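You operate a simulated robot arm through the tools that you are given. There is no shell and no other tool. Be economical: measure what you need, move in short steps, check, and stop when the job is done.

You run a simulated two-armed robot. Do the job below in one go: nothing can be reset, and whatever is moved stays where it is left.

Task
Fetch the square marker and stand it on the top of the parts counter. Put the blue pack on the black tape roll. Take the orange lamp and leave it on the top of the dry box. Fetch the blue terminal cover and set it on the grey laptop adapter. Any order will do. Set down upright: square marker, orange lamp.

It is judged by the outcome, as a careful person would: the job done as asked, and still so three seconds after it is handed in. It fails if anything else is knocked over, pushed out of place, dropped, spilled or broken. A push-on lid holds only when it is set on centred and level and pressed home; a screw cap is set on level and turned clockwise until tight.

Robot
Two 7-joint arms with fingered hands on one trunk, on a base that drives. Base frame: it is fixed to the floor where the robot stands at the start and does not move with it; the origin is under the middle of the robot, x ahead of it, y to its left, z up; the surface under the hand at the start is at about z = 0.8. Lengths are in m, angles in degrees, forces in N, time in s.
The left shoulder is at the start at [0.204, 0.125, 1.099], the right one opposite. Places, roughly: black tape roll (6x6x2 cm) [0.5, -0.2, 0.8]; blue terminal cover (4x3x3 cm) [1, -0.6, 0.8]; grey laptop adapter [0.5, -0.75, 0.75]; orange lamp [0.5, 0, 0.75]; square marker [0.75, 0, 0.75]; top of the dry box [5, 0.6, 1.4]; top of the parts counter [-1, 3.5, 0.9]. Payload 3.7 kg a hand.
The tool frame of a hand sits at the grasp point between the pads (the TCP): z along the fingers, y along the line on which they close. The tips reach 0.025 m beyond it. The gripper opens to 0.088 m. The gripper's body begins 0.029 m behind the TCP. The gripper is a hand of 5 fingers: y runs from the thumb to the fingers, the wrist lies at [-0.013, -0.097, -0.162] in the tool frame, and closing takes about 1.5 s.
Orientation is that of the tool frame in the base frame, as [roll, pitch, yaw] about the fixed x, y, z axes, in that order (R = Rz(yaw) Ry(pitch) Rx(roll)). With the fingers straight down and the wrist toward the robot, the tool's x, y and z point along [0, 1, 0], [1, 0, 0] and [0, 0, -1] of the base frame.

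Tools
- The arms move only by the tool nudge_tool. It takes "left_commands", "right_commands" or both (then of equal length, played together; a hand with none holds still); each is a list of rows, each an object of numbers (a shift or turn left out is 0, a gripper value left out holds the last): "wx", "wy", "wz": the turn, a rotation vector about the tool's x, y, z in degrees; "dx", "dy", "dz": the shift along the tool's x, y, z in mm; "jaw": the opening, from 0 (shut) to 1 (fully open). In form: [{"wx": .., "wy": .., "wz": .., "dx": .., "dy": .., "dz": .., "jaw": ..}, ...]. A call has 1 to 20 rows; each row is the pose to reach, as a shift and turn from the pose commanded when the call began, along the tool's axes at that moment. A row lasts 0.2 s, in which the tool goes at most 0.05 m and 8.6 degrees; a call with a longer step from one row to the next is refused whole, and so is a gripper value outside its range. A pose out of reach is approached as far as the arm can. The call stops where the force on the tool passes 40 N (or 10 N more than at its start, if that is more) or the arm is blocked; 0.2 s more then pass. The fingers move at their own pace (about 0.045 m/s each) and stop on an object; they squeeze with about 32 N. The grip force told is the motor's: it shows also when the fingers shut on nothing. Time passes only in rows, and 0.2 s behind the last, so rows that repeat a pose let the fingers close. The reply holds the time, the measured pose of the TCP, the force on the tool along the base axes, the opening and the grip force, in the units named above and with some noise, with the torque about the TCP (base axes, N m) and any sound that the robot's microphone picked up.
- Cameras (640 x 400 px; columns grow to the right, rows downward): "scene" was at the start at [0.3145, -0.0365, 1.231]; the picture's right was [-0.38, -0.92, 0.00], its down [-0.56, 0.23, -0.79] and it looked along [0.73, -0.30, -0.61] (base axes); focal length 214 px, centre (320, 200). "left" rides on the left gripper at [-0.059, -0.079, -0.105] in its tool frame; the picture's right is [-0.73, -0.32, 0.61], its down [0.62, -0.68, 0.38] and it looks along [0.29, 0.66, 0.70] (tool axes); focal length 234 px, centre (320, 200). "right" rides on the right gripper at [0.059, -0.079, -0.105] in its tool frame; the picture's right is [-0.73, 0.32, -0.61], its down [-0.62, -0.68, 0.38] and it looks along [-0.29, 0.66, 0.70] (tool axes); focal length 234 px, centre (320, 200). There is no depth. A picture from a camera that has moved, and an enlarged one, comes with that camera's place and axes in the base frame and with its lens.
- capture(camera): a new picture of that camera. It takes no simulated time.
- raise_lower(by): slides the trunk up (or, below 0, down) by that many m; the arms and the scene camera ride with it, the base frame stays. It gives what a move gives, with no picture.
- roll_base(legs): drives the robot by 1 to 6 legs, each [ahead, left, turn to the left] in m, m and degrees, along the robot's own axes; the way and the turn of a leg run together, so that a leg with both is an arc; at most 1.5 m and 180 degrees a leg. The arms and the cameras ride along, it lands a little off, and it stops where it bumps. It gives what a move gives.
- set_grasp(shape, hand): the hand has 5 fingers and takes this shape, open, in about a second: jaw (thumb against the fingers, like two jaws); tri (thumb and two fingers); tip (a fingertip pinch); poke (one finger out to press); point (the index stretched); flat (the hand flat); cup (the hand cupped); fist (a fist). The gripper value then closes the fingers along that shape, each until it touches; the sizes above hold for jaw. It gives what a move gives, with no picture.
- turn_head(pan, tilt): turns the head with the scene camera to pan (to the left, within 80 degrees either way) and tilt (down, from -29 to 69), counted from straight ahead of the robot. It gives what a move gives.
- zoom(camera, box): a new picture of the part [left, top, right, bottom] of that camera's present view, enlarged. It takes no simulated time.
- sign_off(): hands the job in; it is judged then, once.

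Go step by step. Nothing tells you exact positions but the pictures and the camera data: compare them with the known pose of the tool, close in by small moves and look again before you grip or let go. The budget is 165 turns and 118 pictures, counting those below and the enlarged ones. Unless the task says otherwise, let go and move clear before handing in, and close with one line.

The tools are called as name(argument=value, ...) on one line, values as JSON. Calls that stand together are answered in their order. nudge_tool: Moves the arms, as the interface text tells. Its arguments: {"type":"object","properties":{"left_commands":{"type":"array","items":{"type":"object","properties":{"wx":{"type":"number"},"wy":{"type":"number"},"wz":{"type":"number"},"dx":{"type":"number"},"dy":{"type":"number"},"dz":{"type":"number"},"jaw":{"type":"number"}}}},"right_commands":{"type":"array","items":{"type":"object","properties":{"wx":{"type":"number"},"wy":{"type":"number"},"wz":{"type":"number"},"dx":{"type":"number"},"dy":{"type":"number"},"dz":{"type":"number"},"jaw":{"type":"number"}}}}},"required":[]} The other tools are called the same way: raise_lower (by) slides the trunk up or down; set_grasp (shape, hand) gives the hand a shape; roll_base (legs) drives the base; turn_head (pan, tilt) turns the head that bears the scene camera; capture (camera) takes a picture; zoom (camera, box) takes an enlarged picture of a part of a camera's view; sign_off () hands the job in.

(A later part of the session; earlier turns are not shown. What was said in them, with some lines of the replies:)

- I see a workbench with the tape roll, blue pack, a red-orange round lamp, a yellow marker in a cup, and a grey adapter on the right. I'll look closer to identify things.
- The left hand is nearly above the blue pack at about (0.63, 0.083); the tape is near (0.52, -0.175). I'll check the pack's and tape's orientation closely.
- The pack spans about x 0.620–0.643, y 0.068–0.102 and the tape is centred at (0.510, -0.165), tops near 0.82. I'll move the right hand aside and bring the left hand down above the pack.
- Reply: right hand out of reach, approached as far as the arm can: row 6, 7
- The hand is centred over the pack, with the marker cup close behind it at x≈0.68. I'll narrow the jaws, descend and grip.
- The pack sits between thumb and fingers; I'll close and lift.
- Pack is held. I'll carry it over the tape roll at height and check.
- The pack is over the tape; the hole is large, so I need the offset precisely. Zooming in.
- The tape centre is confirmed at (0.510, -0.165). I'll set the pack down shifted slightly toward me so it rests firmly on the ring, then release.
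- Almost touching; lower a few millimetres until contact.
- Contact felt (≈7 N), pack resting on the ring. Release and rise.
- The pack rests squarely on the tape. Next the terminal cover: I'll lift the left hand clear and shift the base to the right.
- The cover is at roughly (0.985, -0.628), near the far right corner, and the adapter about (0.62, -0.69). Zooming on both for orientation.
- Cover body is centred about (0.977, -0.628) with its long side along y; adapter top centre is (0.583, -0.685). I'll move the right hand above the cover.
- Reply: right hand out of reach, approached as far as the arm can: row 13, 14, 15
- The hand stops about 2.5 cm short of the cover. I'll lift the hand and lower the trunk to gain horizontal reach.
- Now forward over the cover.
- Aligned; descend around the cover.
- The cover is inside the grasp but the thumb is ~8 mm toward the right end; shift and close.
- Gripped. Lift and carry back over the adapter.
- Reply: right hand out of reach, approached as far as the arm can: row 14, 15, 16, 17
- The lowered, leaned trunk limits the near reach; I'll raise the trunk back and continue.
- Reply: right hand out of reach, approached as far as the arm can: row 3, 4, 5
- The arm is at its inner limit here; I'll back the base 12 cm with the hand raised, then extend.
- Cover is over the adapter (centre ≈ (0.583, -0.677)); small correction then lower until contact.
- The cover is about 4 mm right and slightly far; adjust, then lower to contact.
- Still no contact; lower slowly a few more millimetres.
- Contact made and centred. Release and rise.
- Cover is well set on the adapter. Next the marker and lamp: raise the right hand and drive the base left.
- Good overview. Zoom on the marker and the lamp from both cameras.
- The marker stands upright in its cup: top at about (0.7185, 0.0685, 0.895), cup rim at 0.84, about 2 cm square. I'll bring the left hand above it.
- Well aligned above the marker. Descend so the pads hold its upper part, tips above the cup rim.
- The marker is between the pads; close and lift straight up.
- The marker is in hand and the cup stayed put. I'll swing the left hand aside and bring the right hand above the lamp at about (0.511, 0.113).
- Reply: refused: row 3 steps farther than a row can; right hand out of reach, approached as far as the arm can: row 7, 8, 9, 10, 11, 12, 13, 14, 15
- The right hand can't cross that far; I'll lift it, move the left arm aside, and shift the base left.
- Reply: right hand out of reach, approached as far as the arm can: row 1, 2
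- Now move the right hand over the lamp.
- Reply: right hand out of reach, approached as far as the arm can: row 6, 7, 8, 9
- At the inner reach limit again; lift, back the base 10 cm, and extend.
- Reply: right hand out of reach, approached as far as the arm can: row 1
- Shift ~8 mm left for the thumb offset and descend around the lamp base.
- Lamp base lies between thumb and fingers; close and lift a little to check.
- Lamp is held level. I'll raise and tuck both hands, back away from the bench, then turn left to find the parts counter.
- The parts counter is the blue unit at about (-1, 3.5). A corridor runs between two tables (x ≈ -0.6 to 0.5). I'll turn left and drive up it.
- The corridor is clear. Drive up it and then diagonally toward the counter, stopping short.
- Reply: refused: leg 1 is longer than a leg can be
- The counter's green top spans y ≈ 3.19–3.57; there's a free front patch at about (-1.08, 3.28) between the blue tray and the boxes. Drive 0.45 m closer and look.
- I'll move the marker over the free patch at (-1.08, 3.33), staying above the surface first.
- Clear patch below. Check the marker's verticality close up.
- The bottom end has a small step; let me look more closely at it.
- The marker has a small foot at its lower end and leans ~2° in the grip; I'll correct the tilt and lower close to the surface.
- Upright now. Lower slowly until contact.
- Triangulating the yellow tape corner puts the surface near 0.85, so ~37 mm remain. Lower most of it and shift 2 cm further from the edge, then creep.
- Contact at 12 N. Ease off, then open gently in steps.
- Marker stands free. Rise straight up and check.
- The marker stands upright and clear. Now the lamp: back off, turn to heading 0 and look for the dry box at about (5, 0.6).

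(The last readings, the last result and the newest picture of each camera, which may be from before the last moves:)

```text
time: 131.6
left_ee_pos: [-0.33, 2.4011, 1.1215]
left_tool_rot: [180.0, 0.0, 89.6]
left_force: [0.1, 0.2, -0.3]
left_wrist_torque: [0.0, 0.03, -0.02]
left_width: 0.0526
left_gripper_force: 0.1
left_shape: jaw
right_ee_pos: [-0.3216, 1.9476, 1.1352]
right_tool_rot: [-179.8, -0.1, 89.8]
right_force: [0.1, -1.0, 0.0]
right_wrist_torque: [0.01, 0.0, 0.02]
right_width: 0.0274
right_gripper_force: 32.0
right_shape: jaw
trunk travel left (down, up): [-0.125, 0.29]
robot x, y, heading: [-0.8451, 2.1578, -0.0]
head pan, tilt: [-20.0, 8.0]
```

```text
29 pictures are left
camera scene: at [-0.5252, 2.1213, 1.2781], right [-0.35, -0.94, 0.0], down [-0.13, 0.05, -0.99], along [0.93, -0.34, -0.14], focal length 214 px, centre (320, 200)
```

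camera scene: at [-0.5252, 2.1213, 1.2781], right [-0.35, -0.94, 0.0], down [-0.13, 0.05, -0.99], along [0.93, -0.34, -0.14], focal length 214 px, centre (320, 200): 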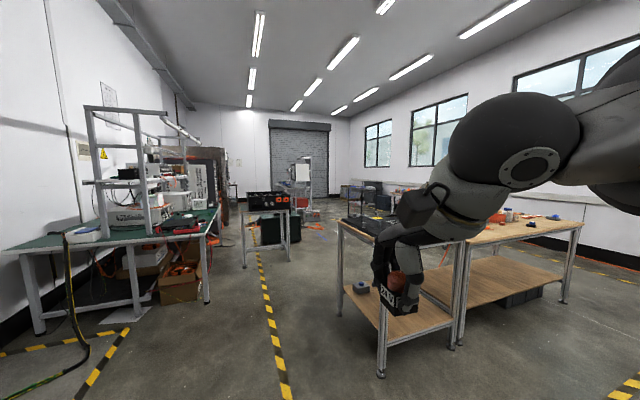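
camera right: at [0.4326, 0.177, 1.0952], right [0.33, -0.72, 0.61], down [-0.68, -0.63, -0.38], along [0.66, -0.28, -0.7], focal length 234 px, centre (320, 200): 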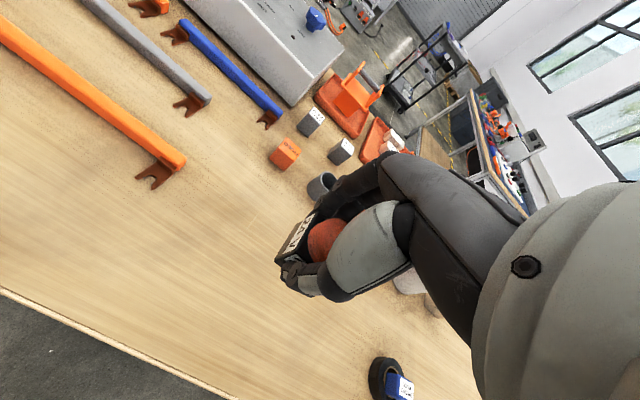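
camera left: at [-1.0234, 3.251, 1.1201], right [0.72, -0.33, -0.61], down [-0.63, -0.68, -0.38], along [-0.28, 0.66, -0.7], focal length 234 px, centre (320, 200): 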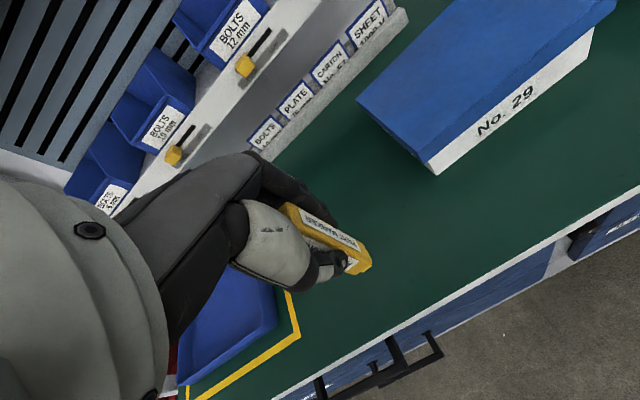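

The dry box is the white box on a stand far off at about (5, 0.6). The aisle at y ≈ 1.9 is open; I'll drive along it to x ≈ 1.65, past the workbench.

roll_base(legs=[[1.25, -0.24, 0], [1.25, 0, 0]])

turn_head(pan=-30, tilt=22)

capture(camera="scene")

```text
time: 143.9
left_ee_pos: [2.1578, 2.1075, 1.1227]
left_tool_rot: [180.0, 0.1, 88.2]
left_force: [0.2, 0.4, 0.3]
left_wrist_torque: [0.02, 0.04, 0.02]
left_width: 0.0526
left_gripper_force: 0.0
left_shape: jaw
right_ee_pos: [2.1556, 1.6529, 1.1352]
right_tool_rot: [-179.8, -0.1, 88.3]
right_force: [-0.3, 0.5, -0.7]
right_wrist_torque: [-0.03, -0.01, 0.01]
right_width: 0.0278
right_gripper_force: 32.4
right_shape: jaw
trunk travel left (down, up): [-0.125, 0.29]
robot x, y, heading: [1.6312, 1.8771, -1.8]
head pan, tilt: [-20.0, 8.0]
```

```text
time: 144.6
left_ee_pos: [2.1581, 2.1068, 1.1228]
left_tool_rot: [180.0, 0.1, 88.3]
left_force: [0.9, 1.1, -0.7]
left_wrist_torque: [0.01, 0.0, 0.0]
left_width: 0.0522
left_gripper_force: 0.0
left_shape: jaw
right_ee_pos: [2.1547, 1.6526, 1.1335]
right_tool_rot: [180.0, -0.1, 88.2]
right_force: [-0.9, -0.1, -1.0]
right_wrist_torque: [0.03, 0.03, -0.05]
right_width: 0.0276
right_gripper_force: 32.4
right_shape: jaw
trunk travel left (down, up): [-0.125, 0.29]
robot x, y, heading: [1.6343, 1.8773, -1.9]
head pan, tilt: [-30.0, 22.0]
```

```text
28 pictures are left
camera scene: at [1.9484, 1.8182, 1.2555], right [-0.53, -0.85, 0.0], down [-0.32, 0.2, -0.93], along [0.79, -0.49, -0.37], focal length 214 px, centre (320, 200)
```

scene: 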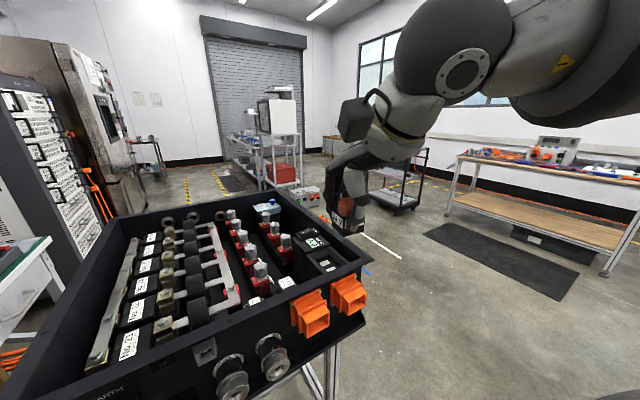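

The battery-case table is just ahead; I'll raise the trunk so the hands clear everything, then strafe right through the gap.

raise_lower(by=0.28)

roll_base(legs=[[0.03, 0, 1.9], [0, -1.3, 0]])

turn_head(pan=0, tilt=18)

capture(camera="scene")

```text
time: 147.4
left_ee_pos: [2.1581, 2.1065, 1.4027]
left_tool_rot: [-180.0, 0.1, 88.2]
left_force: [0.3, -0.4, 0.0]
left_wrist_torque: [-0.02, -0.01, 0.0]
left_width: 0.0524
left_gripper_force: 0.0
left_shape: jaw
right_ee_pos: [2.1549, 1.6529, 1.4149]
right_tool_rot: [-179.8, -0.1, 88.3]
right_force: [-0.4, 0.5, 0.2]
right_wrist_torque: [-0.02, 0.02, 0.0]
right_width: 0.0275
right_gripper_force: 32.1
right_shape: jaw
trunk travel left (down, up): [-0.405, 0.01]
robot x, y, heading: [1.6343, 1.8767, -1.6]
head pan, tilt: [-30.0, 22.0]
```

```text
time: 159.5
left_ee_pos: [2.1668, 0.8051, 1.4017]
left_tool_rot: [-180.0, 0.0, 88.0]
left_force: [-0.5, -0.4, -0.7]
left_wrist_torque: [0.02, 0.01, 0.02]
left_width: 0.0526
left_gripper_force: 0.1
left_shape: jaw
right_ee_pos: [2.1621, 0.3518, 1.4136]
right_tool_rot: [-179.9, -0.1, 88.0]
right_force: [0.1, -0.3, -0.8]
right_wrist_torque: [-0.02, 0.01, -0.01]
right_width: 0.0276
right_gripper_force: 31.7
right_shape: jaw
trunk travel left (down, up): [-0.405, 0.01]
robot x, y, heading: [1.6445, 0.5767, -2.6]
head pan, tilt: [-30.0, 22.0]
```

```text
time: 160.4
left_ee_pos: [2.1672, 0.8049, 1.4021]
left_tool_rot: [180.0, 0.0, 88.0]
left_force: [0.2, 0.1, 1.1]
left_wrist_torque: [-0.01, 0.02, -0.04]
left_width: 0.0525
left_gripper_force: 0.1
left_shape: jaw
right_ee_pos: [2.1625, 0.3515, 1.4139]
right_tool_rot: [-179.9, -0.1, 88.0]
right_force: [0.1, -0.5, -0.3]
right_wrist_torque: [-0.01, 0.02, 0.02]
right_width: 0.0276
right_gripper_force: 32.1
right_shape: jaw
trunk travel left (down, up): [-0.405, 0.01]
robot x, y, heading: [1.6422, 0.5756, -2.1]
head pan, tilt: [0.0, 18.0]
```

```text
27 pictures are left
camera scene: at [1.7785, 0.5698, 1.5578], right [-0.04, -1.0, 0.0], down [-0.31, 0.01, -0.95], along [0.95, -0.03, -0.31], focal length 214 px, centre (320, 200)
```

scene: 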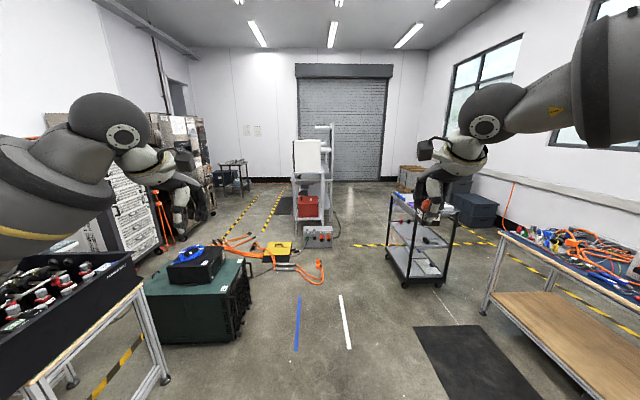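

Two strips (blue, white) lie on the floor ahead, and a grey box with sockets stands before the dry-box stand. Zoom to study both.

zoom(camera="scene", box=[230, 120, 390, 270])

zoom(camera="scene", box=[270, 280, 370, 360])

```text
2.67 times, centred on (310, 195) of scene
camera zoom: at [1.7785, 0.5698, 1.5578], right [-0.04, -1.0, 0.0], down [-0.31, 0.01, -0.95], along [0.95, -0.03, -0.31], focal length 572 px, centre (347, 213)
```

zoom: 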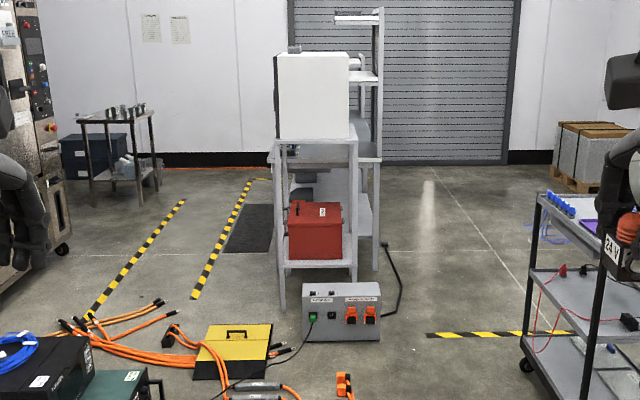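

```text
5.00 times, centred on (320, 320) of scene
camera zoom: at [1.7785, 0.5698, 1.5578], right [-0.04, -1.0, 0.0], down [-0.31, 0.01, -0.95], along [0.95, -0.03, -0.31], focal length 1072 px, centre (320, -400)
```

zoom: 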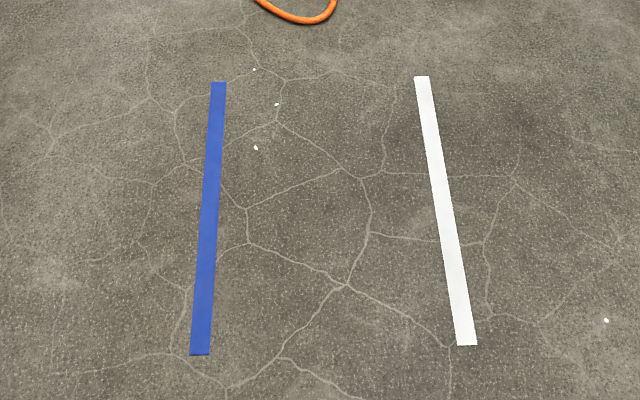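

The strips are floor tape. The stand's front is blocked by the grey box and cords, so I'll approach from its right side (–y), passing between the cart and the grey box. First leg to about (3.0, 0.05).

roll_base(legs=[[1.37, -0.48, 2.1]])

turn_head(pan=0, tilt=32)

capture(camera="scene")

```text
time: 167.7
left_ee_pos: [3.5317, 0.3333, 1.4009]
left_tool_rot: [179.9, 0.1, 90.7]
left_force: [1.1, 0.5, -0.6]
left_wrist_torque: [-0.01, 0.01, 0.01]
left_width: 0.0525
left_gripper_force: 0.1
left_shape: jaw
right_ee_pos: [3.5509, -0.1204, 1.4139]
right_tool_rot: [-179.9, -0.1, 90.7]
right_force: [-0.5, -0.6, -1.1]
right_wrist_torque: [0.02, -0.01, -0.01]
right_width: 0.0277
right_gripper_force: 31.9
right_shape: jaw
trunk travel left (down, up): [-0.405, 0.01]
robot x, y, heading: [3.0208, 0.0846, 0.7]
head pan, tilt: [0.0, 18.0]
```

```text
time: 168.5
left_ee_pos: [3.5332, 0.3334, 1.4022]
left_tool_rot: [-179.9, 0.0, 90.7]
left_force: [-0.1, -0.3, 0.7]
left_wrist_torque: [0.0, -0.01, -0.01]
left_width: 0.0524
left_gripper_force: 0.0
left_shape: jaw
right_ee_pos: [3.5516, -0.1204, 1.4152]
right_tool_rot: [-180.0, -0.1, 90.6]
right_force: [0.1, -0.3, -0.2]
right_wrist_torque: [-0.01, 0.03, 0.01]
right_width: 0.0274
right_gripper_force: 31.9
right_shape: jaw
trunk travel left (down, up): [-0.405, 0.01]
robot x, y, heading: [3.0236, 0.0824, 0.7]
head pan, tilt: [0.0, 32.0]
```

```text
24 pictures are left
camera scene: at [3.1524, 0.0807, 1.5354], right [0.01, -1.0, 0.0], down [-0.53, -0.01, -0.85], along [0.85, 0.01, -0.53], focal length 214 px, centre (320, 200)
```

scene: 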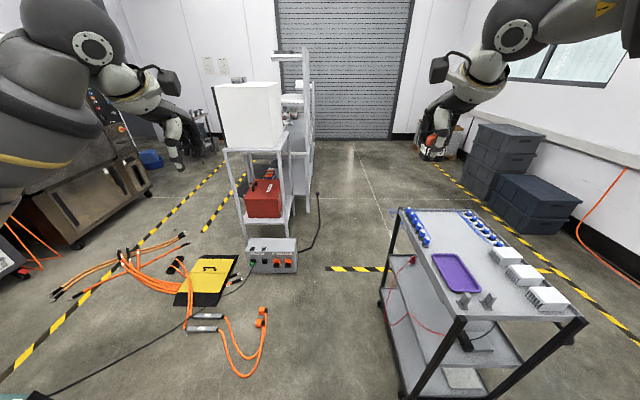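

The cart's edge is at y ≈ -0.34 and the floor plug at y ≈ 0.45, so I'll pass at y ≈ 0.03 and then angle to about (4.72, -0.32).

roll_base(legs=[[1.18, -0.07, -0.7], [0.52, -0.33, 0]])

```text
time: 177.6
left_ee_pos: [5.253, -0.0676, 1.4013]
left_tool_rot: [180.0, -0.1, 90.7]
left_force: [-0.1, -0.1, 0.5]
left_wrist_torque: [-0.01, -0.06, 0.02]
left_width: 0.0526
left_gripper_force: 0.0
left_shape: jaw
right_ee_pos: [5.2697, -0.5205, 1.4138]
right_tool_rot: [-179.8, -0.1, 90.7]
right_force: [0.9, -0.7, -0.9]
right_wrist_torque: [0.01, 0.02, 0.02]
right_width: 0.0276
right_gripper_force: 31.7
right_shape: jaw
trunk travel left (down, up): [-0.405, 0.01]
robot x, y, heading: [4.7428, -0.3173, 0.5]
head pan, tilt: [0.0, 32.0]
```

roll_base(legs=[[0, 0, 89.5]])

turn_head(pan=-10, tilt=20)

capture(camera="scene")

```text
time: 181.8
left_ee_pos: [4.5008, 0.2, 1.401]
left_tool_rot: [-180.0, 0.0, 179.3]
left_force: [-0.3, -0.3, -0.1]
left_wrist_torque: [-0.03, 0.0, -0.02]
left_width: 0.0526
left_gripper_force: 0.0
left_shape: jaw
right_ee_pos: [4.955, 0.2068, 1.4151]
right_tool_rot: [-179.9, -0.1, 179.4]
right_force: [-0.2, -0.3, 0.0]
right_wrist_torque: [-0.02, 0.02, 0.03]
right_width: 0.0274
right_gripper_force: 31.3
right_shape: jaw
trunk travel left (down, up): [-0.405, 0.01]
robot x, y, heading: [4.7401, -0.3172, 89.1]
head pan, tilt: [0.0, 32.0]
```

```text
time: 182.6
left_ee_pos: [4.5013, 0.1992, 1.4022]
left_tool_rot: [180.0, 0.0, 179.3]
left_force: [-0.3, -0.2, -0.2]
left_wrist_torque: [0.04, 0.01, -0.02]
left_width: 0.0528
left_gripper_force: 0.1
left_shape: jaw
right_ee_pos: [4.9552, 0.2064, 1.4152]
right_tool_rot: [-179.9, -0.1, 179.3]
right_force: [-0.3, 0.2, -0.7]
right_wrist_torque: [-0.01, 0.01, 0.03]
right_width: 0.0275
right_gripper_force: 31.9
right_shape: jaw
trunk travel left (down, up): [-0.405, 0.01]
robot x, y, heading: [4.7421, -0.3171, 89.1]
head pan, tilt: [-10.0, 20.0]
```

```text
23 pictures are left
camera scene: at [4.759, -0.1893, 1.5545], right [0.98, -0.18, 0.0], down [-0.06, -0.34, -0.94], along [0.17, 0.92, -0.34], focal length 214 px, centre (320, 200)
```

scene: 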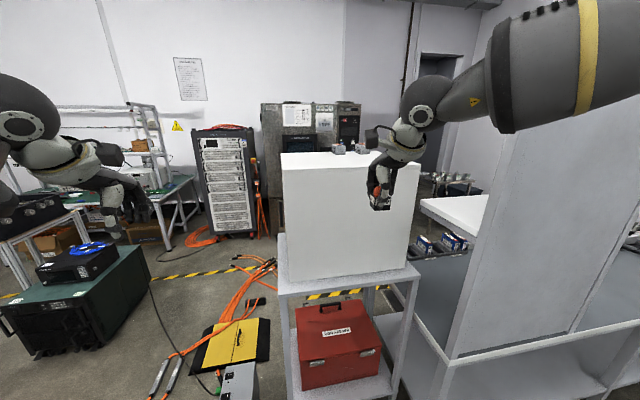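

The dry box top is at z ≈ 1.42, spanning x ≈ 4.77–5.24, y ≈ 0.45–0.86, with small items at the far side. Raise the lamp above it and extend to about (4.95, 0.56).

nudge_tool(right_commands=[{"dz": -40}, {"dz": -80}, {"dz": -120}, {"dz": -120}])

zoom(camera="scene", box=[260, 110, 460, 235])

capture(camera="right")

```text
time: 183.6
left_ee_pos: [4.501, 0.1996, 1.4019]
left_tool_rot: [-180.0, 0.0, 179.3]
left_force: [0.2, -0.1, -0.1]
left_wrist_torque: [0.03, -0.04, 0.01]
left_width: 0.0525
left_gripper_force: 0.0
left_shape: jaw
right_ee_pos: [4.9571, 0.207, 1.5321]
right_tool_rot: [-179.7, -0.1, 179.4]
right_force: [-0.1, -0.4, -0.4]
right_wrist_torque: [0.01, 0.02, -0.01]
right_width: 0.0274
right_gripper_force: 31.8
right_shape: jaw
trunk travel left (down, up): [-0.405, 0.01]
robot x, y, heading: [4.7401, -0.3201, 89.4]
head pan, tilt: [-10.0, 20.0]
```

```text
3.20 times, centred on (360, 172) of scene
camera zoom: at [4.7595, -0.1891, 1.5545], right [0.98, -0.19, 0.0], down [-0.06, -0.34, -0.94], along [0.17, 0.92, -0.34], focal length 686 px, centre (192, 288)
```

zoom: 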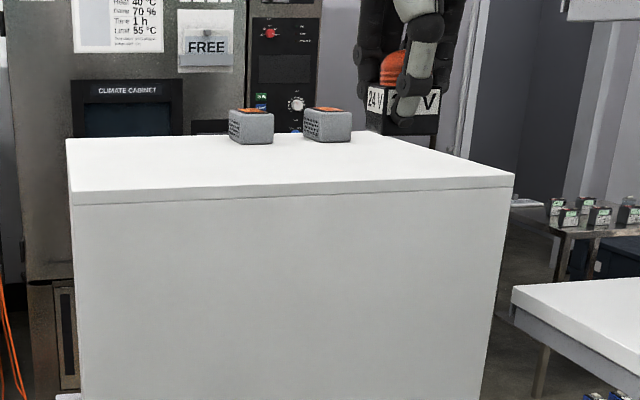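

```text
21 pictures are left
camera right: at [4.8969, 0.1306, 1.6364], right [0.73, 0.32, 0.61], down [0.62, -0.69, -0.38], along [0.3, 0.65, -0.7], focal length 234 px, centre (320, 200)
```

right: 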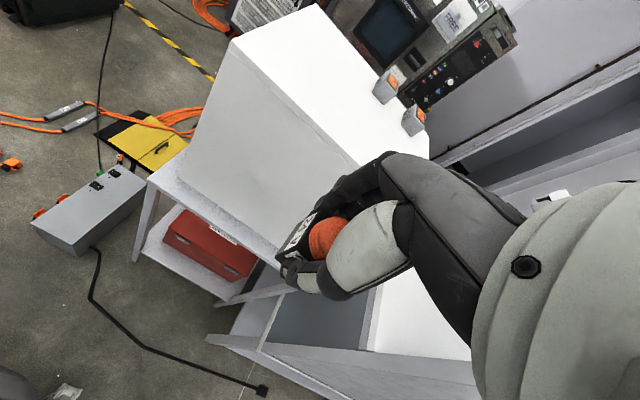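

Box top is at z ≈ 1.411, near edge y ≈ 0.48, small items at y ≥ 0.76. Extend the lamp to (4.94, 0.575) and lower to just above.

nudge_tool(right_commands=[{"dx": 2, "dy": 41}, {"dx": 5, "dy": 82}, {"dx": 7, "dy": 123}, {"dx": 9, "dy": 164}, {"dx": 12, "dy": 205}, {"dx": 14, "dy": 246}, {"dx": 16, "dy": 287}, {"dx": 19, "dy": 328}, {"dx": 21, "dy": 368}, {"dx": 21, "dy": 368, "dz": 25}, {"dx": 21, "dy": 368, "dz": 50}, {"dx": 21, "dy": 368, "dz": 60}, {"dx": 21, "dy": 368, "dz": 60}])

zoom(camera="scene", box=[260, 110, 460, 235])

capture(camera="right")

```text
time: 186.3
left_ee_pos: [4.5013, 0.2, 1.4024]
left_tool_rot: [180.0, 0.0, 179.2]
left_force: [0.3, -0.8, 0.4]
left_wrist_torque: [0.0, -0.02, 0.01]
left_width: 0.0527
left_gripper_force: 0.0
left_shape: jaw
right_ee_pos: [4.9989, 0.3783, 1.4306]
right_tool_rot: [-180.0, -0.1, 179.4]
right_force: [0.3, -0.4, 0.0]
right_wrist_torque: [0.0, 0.02, 0.0]
right_width: 0.0273
right_gripper_force: 31.6
right_shape: jaw
right hand out of reach, approached as far as the arm can: row 3, 4, 5, 6, 7, 8, 9, 10, 11, 12, 13
trunk travel left (down, up): [-0.405, 0.01]
robot x, y, heading: [4.7394, -0.3194, 89.4]
head pan, tilt: [-10.0, 20.0]
```

```text
3.20 times, centred on (360, 172) of scene
camera zoom: at [4.7588, -0.1901, 1.5546], right [0.98, -0.19, 0.0], down [-0.06, -0.34, -0.94], along [0.17, 0.92, -0.34], focal length 686 px, centre (192, 288)
```

zoom: 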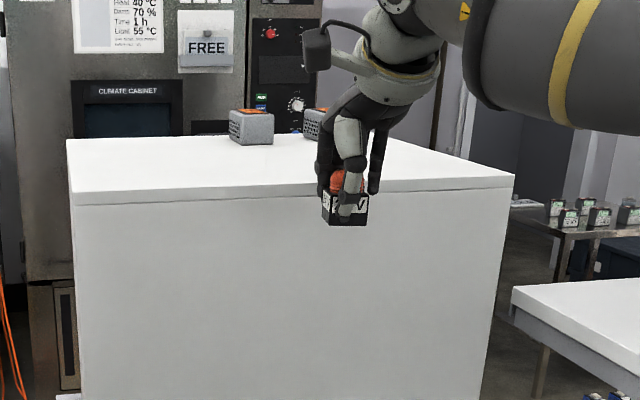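

```text
19 pictures are left
camera right: at [4.9403, 0.3017, 1.5352], right [0.73, 0.32, 0.61], down [0.62, -0.69, -0.38], along [0.3, 0.65, -0.7], focal length 234 px, centre (320, 200)
```

right: 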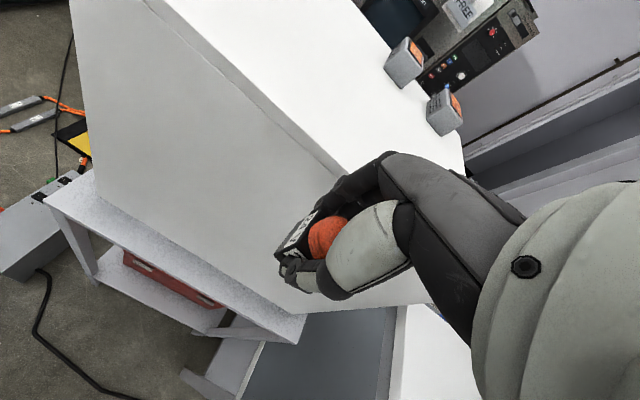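

At this trunk height the arm reaches less. I'll retract and raise the hand, then move the base slightly left and 15 cm closer (staying short of the floor cord), and extend again.

nudge_tool(right_commands=[{"dy": -40}, {"dy": -80}, {"dy": -120, "dz": -20}, {"dy": -150, "dz": -55}, {"dy": -150, "dz": -90}, {"dy": -150, "dz": -90}])

roll_base(legs=[[0.15, 0.1, 0]])

turn_head(pan=-10, tilt=30)

capture(camera="scene")

```text
time: 187.8
left_ee_pos: [4.5022, 0.1998, 1.4019]
left_tool_rot: [-180.0, 0.0, 179.3]
left_force: [0.6, -1.2, 0.0]
left_wrist_torque: [0.0, 0.02, 0.0]
left_width: 0.0529
left_gripper_force: 0.1
left_shape: jaw
right_ee_pos: [5.0005, 0.2253, 1.5197]
right_tool_rot: [-179.9, -0.1, 179.3]
right_force: [-0.9, -0.4, -0.4]
right_wrist_torque: [0.0, 0.04, -0.01]
right_width: 0.0272
right_gripper_force: 31.9
right_shape: jaw
trunk travel left (down, up): [-0.405, 0.01]
robot x, y, heading: [4.7437, -0.3189, 89.3]
head pan, tilt: [-10.0, 20.0]
```

```text
time: 189.3
left_ee_pos: [4.4026, 0.3509, 1.4016]
left_tool_rot: [179.9, 0.0, 179.6]
left_force: [0.0, -0.2, 0.8]
left_wrist_torque: [0.01, -0.03, 0.01]
left_width: 0.0525
left_gripper_force: 0.0
left_shape: jaw
right_ee_pos: [4.9001, 0.3788, 1.5189]
right_tool_rot: [-179.8, -0.1, 179.6]
right_force: [1.0, 1.7, -0.9]
right_wrist_torque: [0.0, -0.01, 0.0]
right_width: 0.0274
right_gripper_force: 32.3
right_shape: jaw
trunk travel left (down, up): [-0.405, 0.01]
robot x, y, heading: [4.6401, -0.1659, 89.8]
head pan, tilt: [-10.0, 20.0]
```

```text
time: 190.0
left_ee_pos: [4.4022, 0.3521, 1.4022]
left_tool_rot: [180.0, 0.0, 179.5]
left_force: [0.2, -0.1, 0.1]
left_wrist_torque: [-0.03, -0.01, 0.01]
left_width: 0.0528
left_gripper_force: 0.0
left_shape: jaw
right_ee_pos: [4.9006, 0.3791, 1.5201]
right_tool_rot: [-179.8, -0.2, 179.6]
right_force: [0.6, 0.2, -0.1]
right_wrist_torque: [-0.04, -0.02, -0.01]
right_width: 0.0274
right_gripper_force: 32.4
right_shape: jaw
trunk travel left (down, up): [-0.405, 0.01]
robot x, y, heading: [4.6407, -0.1679, 89.6]
head pan, tilt: [-10.0, 30.0]
```

```text
18 pictures are left
camera scene: at [4.6613, -0.0403, 1.5385], right [0.98, -0.18, 0.0], down [-0.09, -0.49, -0.87], along [0.16, 0.85, -0.5], focal length 214 px, centre (320, 200)
```

scene: 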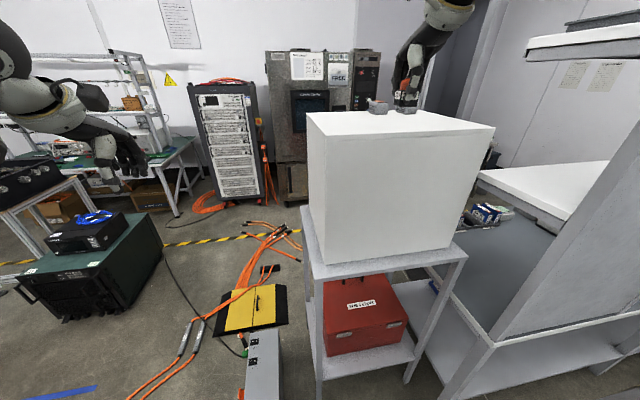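

Good position. Extend cautiously in small increments at safe height.

nudge_tool(right_commands=[{"dx": 15, "dy": 30}, {"dx": 30, "dy": 60}, {"dx": 45, "dy": 90}, {"dx": 50, "dy": 110}, {"dx": 50, "dy": 110}])

```text
time: 191.2
left_ee_pos: [4.4025, 0.3521, 1.4019]
left_tool_rot: [179.9, -0.1, 179.5]
left_force: [0.1, -0.2, 0.0]
left_wrist_torque: [-0.04, 0.03, -0.04]
left_width: 0.0526
left_gripper_force: 0.0
left_shape: jaw
right_ee_pos: [4.8548, 0.4717, 1.5193]
right_tool_rot: [-179.8, -0.2, 179.5]
right_force: [0.1, -0.2, -1.1]
right_wrist_torque: [-0.03, 0.01, 0.03]
right_width: 0.0273
right_gripper_force: 31.9
right_shape: jaw
right hand out of reach, approached as far as the arm can: row 4, 5
trunk travel left (down, up): [-0.405, 0.01]
robot x, y, heading: [4.6447, -0.1668, 89.9]
head pan, tilt: [-10.0, 30.0]
```

Still a bit short. Check the floor in front of the base to see how much closer I may go.

turn_head(pan=0, tilt=69)

capture(camera="scene")

```text
time: 192.2
left_ee_pos: [4.4029, 0.3495, 1.4017]
left_tool_rot: [-180.0, 0.1, 179.6]
left_force: [-0.3, 0.3, 0.3]
left_wrist_torque: [-0.04, 0.03, 0.01]
left_width: 0.0527
left_gripper_force: 0.1
left_shape: jaw
right_ee_pos: [4.8535, 0.4705, 1.5198]
right_tool_rot: [-179.7, -0.1, 179.7]
right_force: [-0.3, 0.2, -1.3]
right_wrist_torque: [-0.04, -0.01, 0.0]
right_width: 0.0271
right_gripper_force: 32.1
right_shape: jaw
trunk travel left (down, up): [-0.405, 0.01]
robot x, y, heading: [4.6442, -0.1625, 89.6]
head pan, tilt: [0.0, 68.8]
```

```text
17 pictures are left
camera scene: at [4.6523, -0.0557, 1.5045], right [0.99, -0.1, 0.0], down [-0.08, -0.8, -0.6], along [0.06, 0.59, -0.8], focal length 214 px, centre (320, 200)
```

scene: 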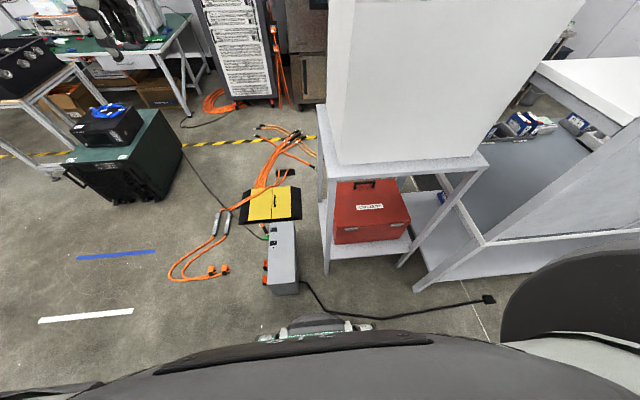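

The base is already next to the floor cord, so no closer. I'll instead place the lamp nearer the box's front edge: raise the trunk the last cm, align with the shoulder, lower to just above the top (reach grows) and extend.

raise_lower(by=0.01)

nudge_tool(right_commands=[{"dx": 15, "dz": 20}, {"dx": 30, "dz": 45}, {"dx": 30, "dz": 65, "dy": 10}, {"dx": 30, "dz": 65, "dy": 20}, {"dx": 30, "dz": 65, "dy": 30}, {"dx": 30, "dz": 65, "dy": 35}, {"dx": 30, "dz": 65, "dy": 35}])

capture(camera="right")

```text
time: 192.8
left_ee_pos: [4.402, 0.3515, 1.4112]
left_tool_rot: [-180.0, 0.1, 179.5]
left_force: [-0.8, 0.2, -0.3]
left_wrist_torque: [0.03, 0.01, 0.0]
left_width: 0.0526
left_gripper_force: 0.0
left_shape: jaw
right_ee_pos: [4.852, 0.47, 1.5296]
right_tool_rot: [-179.9, -0.1, 179.5]
right_force: [-0.6, -0.6, -0.9]
right_wrist_torque: [-0.03, 0.03, -0.01]
right_width: 0.0275
right_gripper_force: 31.9
right_shape: jaw
trunk travel left (down, up): [-0.415, 0.0]
robot x, y, heading: [4.6444, -0.1652, 90.0]
head pan, tilt: [0.0, 68.8]
```

```text
time: 194.4
left_ee_pos: [4.4021, 0.3503, 1.4133]
left_tool_rot: [180.0, 0.0, 179.6]
left_force: [-0.5, 0.4, 0.1]
left_wrist_torque: [0.01, 0.0, 0.01]
left_width: 0.0526
left_gripper_force: 0.0
left_shape: jaw
right_ee_pos: [4.8281, 0.4951, 1.4588]
right_tool_rot: [-179.9, -0.1, 179.6]
right_force: [0.5, -0.1, -1.0]
right_wrist_torque: [0.0, 0.0, 0.0]
right_width: 0.0275
right_gripper_force: 31.9
right_shape: jaw
right hand out of reach, approached as far as the arm can: row 5, 6, 7
trunk travel left (down, up): [-0.415, 0.0]
robot x, y, heading: [4.6414, -0.167, 89.4]
head pan, tilt: [0.0, 68.8]
```

```text
16 pictures are left
camera right: at [4.7706, 0.4171, 1.5626], right [0.73, 0.32, 0.61], down [0.62, -0.69, -0.38], along [0.29, 0.65, -0.7], focal length 234 px, centre (320, 200)
```

right: 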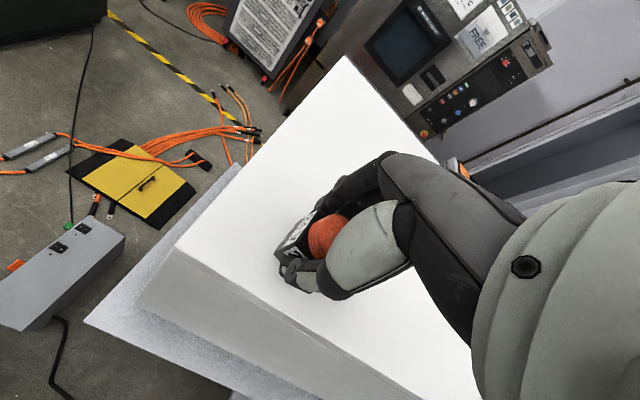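

The box's near edge is actually at y ≈ 0.457, so at y ≈ 0.495 the lamp sits fully on top with ~2 cm margin. Creep down to contact.

nudge_tool(right_commands=[{"dz": 2, "dy": 3}, {"dz": 4, "dy": 5}, {"dz": 6, "dy": 7}, {"dz": 7, "dy": 7}, {"dz": 7, "dy": 7}])

```text
time: 195.6
left_ee_pos: [4.402, 0.3507, 1.4123]
left_tool_rot: [-180.0, 0.0, 179.6]
left_force: [-0.4, -0.3, 0.2]
left_wrist_torque: [-0.02, 0.03, 0.03]
left_width: 0.053
left_gripper_force: 0.0
left_shape: jaw
right_ee_pos: [4.8334, 0.4985, 1.4518]
right_tool_rot: [-179.8, -0.1, 179.7]
right_force: [0.0, -0.5, 0.6]
right_wrist_torque: [0.01, -0.03, 0.0]
right_width: 0.0273
right_gripper_force: 31.5
right_shape: jaw
right hand out of reach, approached as far as the arm can: row 2, 3, 4, 5
trunk travel left (down, up): [-0.415, 0.0]
robot x, y, heading: [4.6466, -0.167, 89.6]
head pan, tilt: [0.0, 68.8]
```

nudge_tool(right_commands=[{"dz": 1}, {"dz": 2}, {"dz": 3}, {"dz": 4}, {"dz": 4}])

zoom(camera="right", box=[220, 170, 420, 320])

```text
time: 196.8
left_ee_pos: [4.4022, 0.3492, 1.4125]
left_tool_rot: [180.0, 0.1, 179.5]
left_force: [0.1, -1.2, 0.5]
left_wrist_torque: [-0.02, 0.01, 0.01]
left_width: 0.0529
left_gripper_force: 0.1
left_shape: jaw
right_ee_pos: [4.8339, 0.4996, 1.4495]
right_tool_rot: [179.8, -0.1, 179.6]
right_force: [1.8, 2.9, 16.6]
right_wrist_torque: [0.2, -0.09, 0.0]
right_width: 0.0281
right_gripper_force: 31.9
right_shape: jaw
trunk travel left (down, up): [-0.415, 0.0]
robot x, y, heading: [4.6465, -0.1638, 89.6]
head pan, tilt: [0.0, 68.8]
```

```text
2.67 times, centred on (320, 245) of right
camera zoom: at [4.7744, 0.421, 1.554], right [0.73, 0.32, 0.61], down [0.62, -0.68, -0.39], along [0.29, 0.66, -0.69], focal length 624 px, centre (320, 80)
```

zoom: 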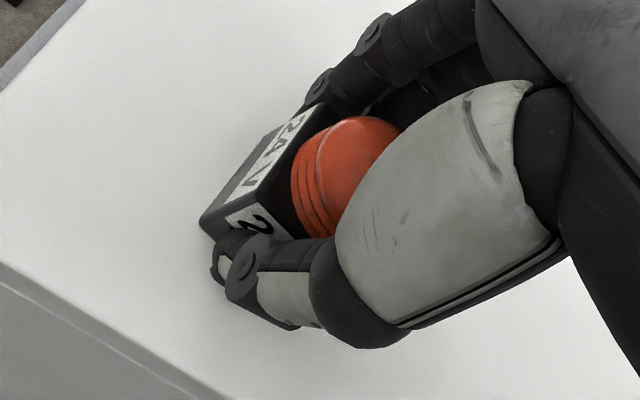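

Firm contact with the top. Ease off and open.

nudge_tool(right_commands=[{"dz": -1}, {"dz": -2}, {"dz": -2, "jaw": 0.36}, {"dz": -2, "jaw": 0.42}, {"dz": -2, "jaw": 0.5}, {"dz": -2, "jaw": 0.6}, {"dz": -2, "jaw": 0.7}, {"dz": -2}, {"dz": -2}])

zoom(camera="right", box=[220, 170, 420, 320])

```text
time: 198.8
left_ee_pos: [4.4018, 0.3511, 1.413]
left_tool_rot: [-180.0, 0.0, 179.6]
left_force: [0.3, 0.5, -0.4]
left_wrist_torque: [-0.02, 0.0, 0.02]
left_width: 0.0526
left_gripper_force: 0.0
left_shape: jaw
right_ee_pos: [4.8331, 0.4995, 1.4491]
right_tool_rot: [-179.9, 0.0, 179.6]
right_force: [0.8, 0.1, -1.2]
right_wrist_torque: [0.0, -0.01, -0.03]
right_width: 0.0616
right_gripper_force: 0.1
right_shape: jaw
trunk travel left (down, up): [-0.415, 0.0]
robot x, y, heading: [4.6432, -0.1648, 89.7]
head pan, tilt: [0.0, 68.8]
```

```text
2.67 times, centred on (320, 245) of right
camera zoom: at [4.7741, 0.4228, 1.5539], right [0.73, 0.32, 0.61], down [0.62, -0.69, -0.38], along [0.29, 0.65, -0.7], focal length 624 px, centre (320, 80)
```

zoom: 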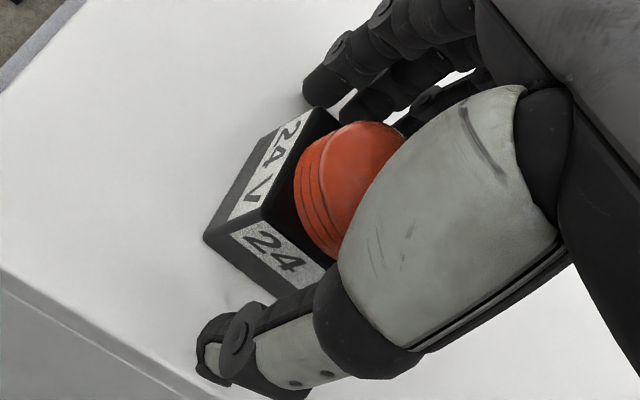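

Lamp stands released. Open fully so the far fingers clear as the arm rises, and go up in small steps.

nudge_tool(right_commands=[{"jaw": 1.0}, {}, {}, {"dz": -5}, {"dz": -12}, {"dz": -20}, {"dz": -28}, {"dz": -28}])

zoom(camera="right", box=[220, 170, 420, 320])

```text
time: 200.6
left_ee_pos: [4.4022, 0.3509, 1.4117]
left_tool_rot: [-180.0, 0.0, 179.6]
left_force: [-0.1, -0.3, 0.0]
left_wrist_torque: [0.0, -0.01, 0.0]
left_width: 0.0527
left_gripper_force: 0.0
left_shape: jaw
right_ee_pos: [4.8502, 0.4992, 1.4751]
right_tool_rot: [-179.8, -0.1, 179.6]
right_force: [-0.5, -0.5, 1.0]
right_wrist_torque: [0.02, -0.02, -0.03]
right_width: 0.0879
right_gripper_force: 0.1
right_shape: jaw
right hand out of reach, approached as far as the arm can: row 5, 6, 7, 8
trunk travel left (down, up): [-0.415, 0.0]
robot x, y, heading: [4.6418, -0.1637, 89.6]
head pan, tilt: [0.0, 68.8]
```

```text
2.67 times, centred on (320, 245) of right
camera zoom: at [4.7925, 0.4219, 1.5798], right [0.73, 0.32, 0.61], down [0.62, -0.69, -0.38], along [0.29, 0.65, -0.7], focal length 624 px, centre (320, 80)
```

zoom: 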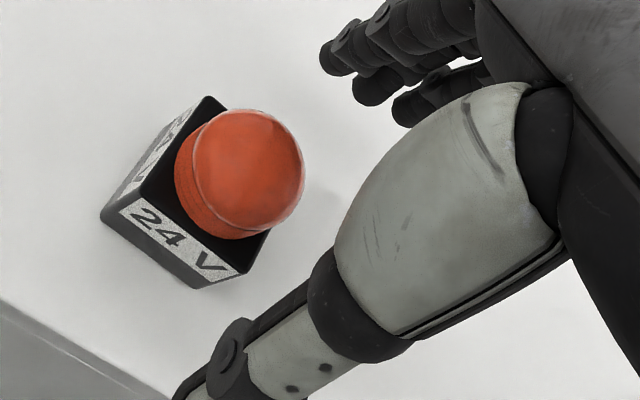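

The hand is drifting clear to the right of the lamp; continue that way, then up and back.

nudge_tool(right_commands=[{"dx": -15}, {"dx": -35}, {"dx": -55}, {"dx": -65, "dy": -10, "dz": -15}, {"dx": -65, "dy": -30, "dz": -40}, {"dx": -65, "dy": -60, "dz": -60}, {"dx": -65, "dy": -95, "dz": -60}, {"dx": -65, "dy": -130, "dz": -60}, {"dx": -65, "dy": -165, "dz": -60}])

turn_head(pan=-10, tilt=30)

zoom(camera="scene", box=[280, 80, 520, 230])

```text
time: 202.6
left_ee_pos: [4.4036, 0.3483, 1.4121]
left_tool_rot: [-180.0, 0.1, 179.6]
left_force: [0.1, 0.5, 0.0]
left_wrist_torque: [0.01, 0.01, 0.02]
left_width: 0.0525
left_gripper_force: 0.2
left_shape: jaw
right_ee_pos: [4.9145, 0.3352, 1.5339]
right_tool_rot: [180.0, -0.1, 179.6]
right_force: [0.1, -1.5, -0.2]
right_wrist_torque: [0.02, 0.01, -0.03]
right_width: 0.0878
right_gripper_force: 0.1
right_shape: jaw
trunk travel left (down, up): [-0.415, 0.0]
robot x, y, heading: [4.6419, -0.1669, 89.4]
head pan, tilt: [0.0, 68.8]
```

```text
time: 203.7
left_ee_pos: [4.4023, 0.3509, 1.4118]
left_tool_rot: [180.0, 0.0, 179.4]
left_force: [0.2, 0.3, -0.6]
left_wrist_torque: [0.02, 0.02, 0.01]
left_width: 0.0529
left_gripper_force: 0.0
left_shape: jaw
right_ee_pos: [4.9151, 0.3365, 1.5338]
right_tool_rot: [-179.9, -0.1, 179.6]
right_force: [-0.5, -0.1, -0.4]
right_wrist_torque: [0.0, 0.04, -0.01]
right_width: 0.0878
right_gripper_force: 0.1
right_shape: jaw
trunk travel left (down, up): [-0.415, 0.0]
robot x, y, heading: [4.6446, -0.1639, 89.6]
head pan, tilt: [-10.0, 30.0]
```

```text
2.67 times, centred on (400, 155) of scene
camera zoom: at [4.6615, -0.0384, 1.5478], right [0.98, -0.18, 0.0], down [-0.09, -0.49, -0.87], along [0.16, 0.85, -0.5], focal length 572 px, centre (107, 320)
```

zoom: 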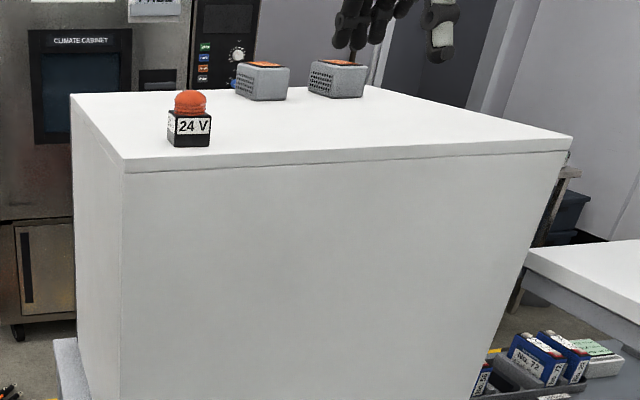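

The lamp stands upright on the dry box with both hands clear; the marker, blue pack and terminal cover were each seen in place after I let go of them. Handing in.

sign_off()

```text
The job is handed in.
```

All four items are placed and the job is handed in: the square marker stands on the parts counter, the blue pack is on the black tape roll, the orange lamp stands near the front edge of the dry box top, and the blue terminal cover is on the grey laptop adapter.
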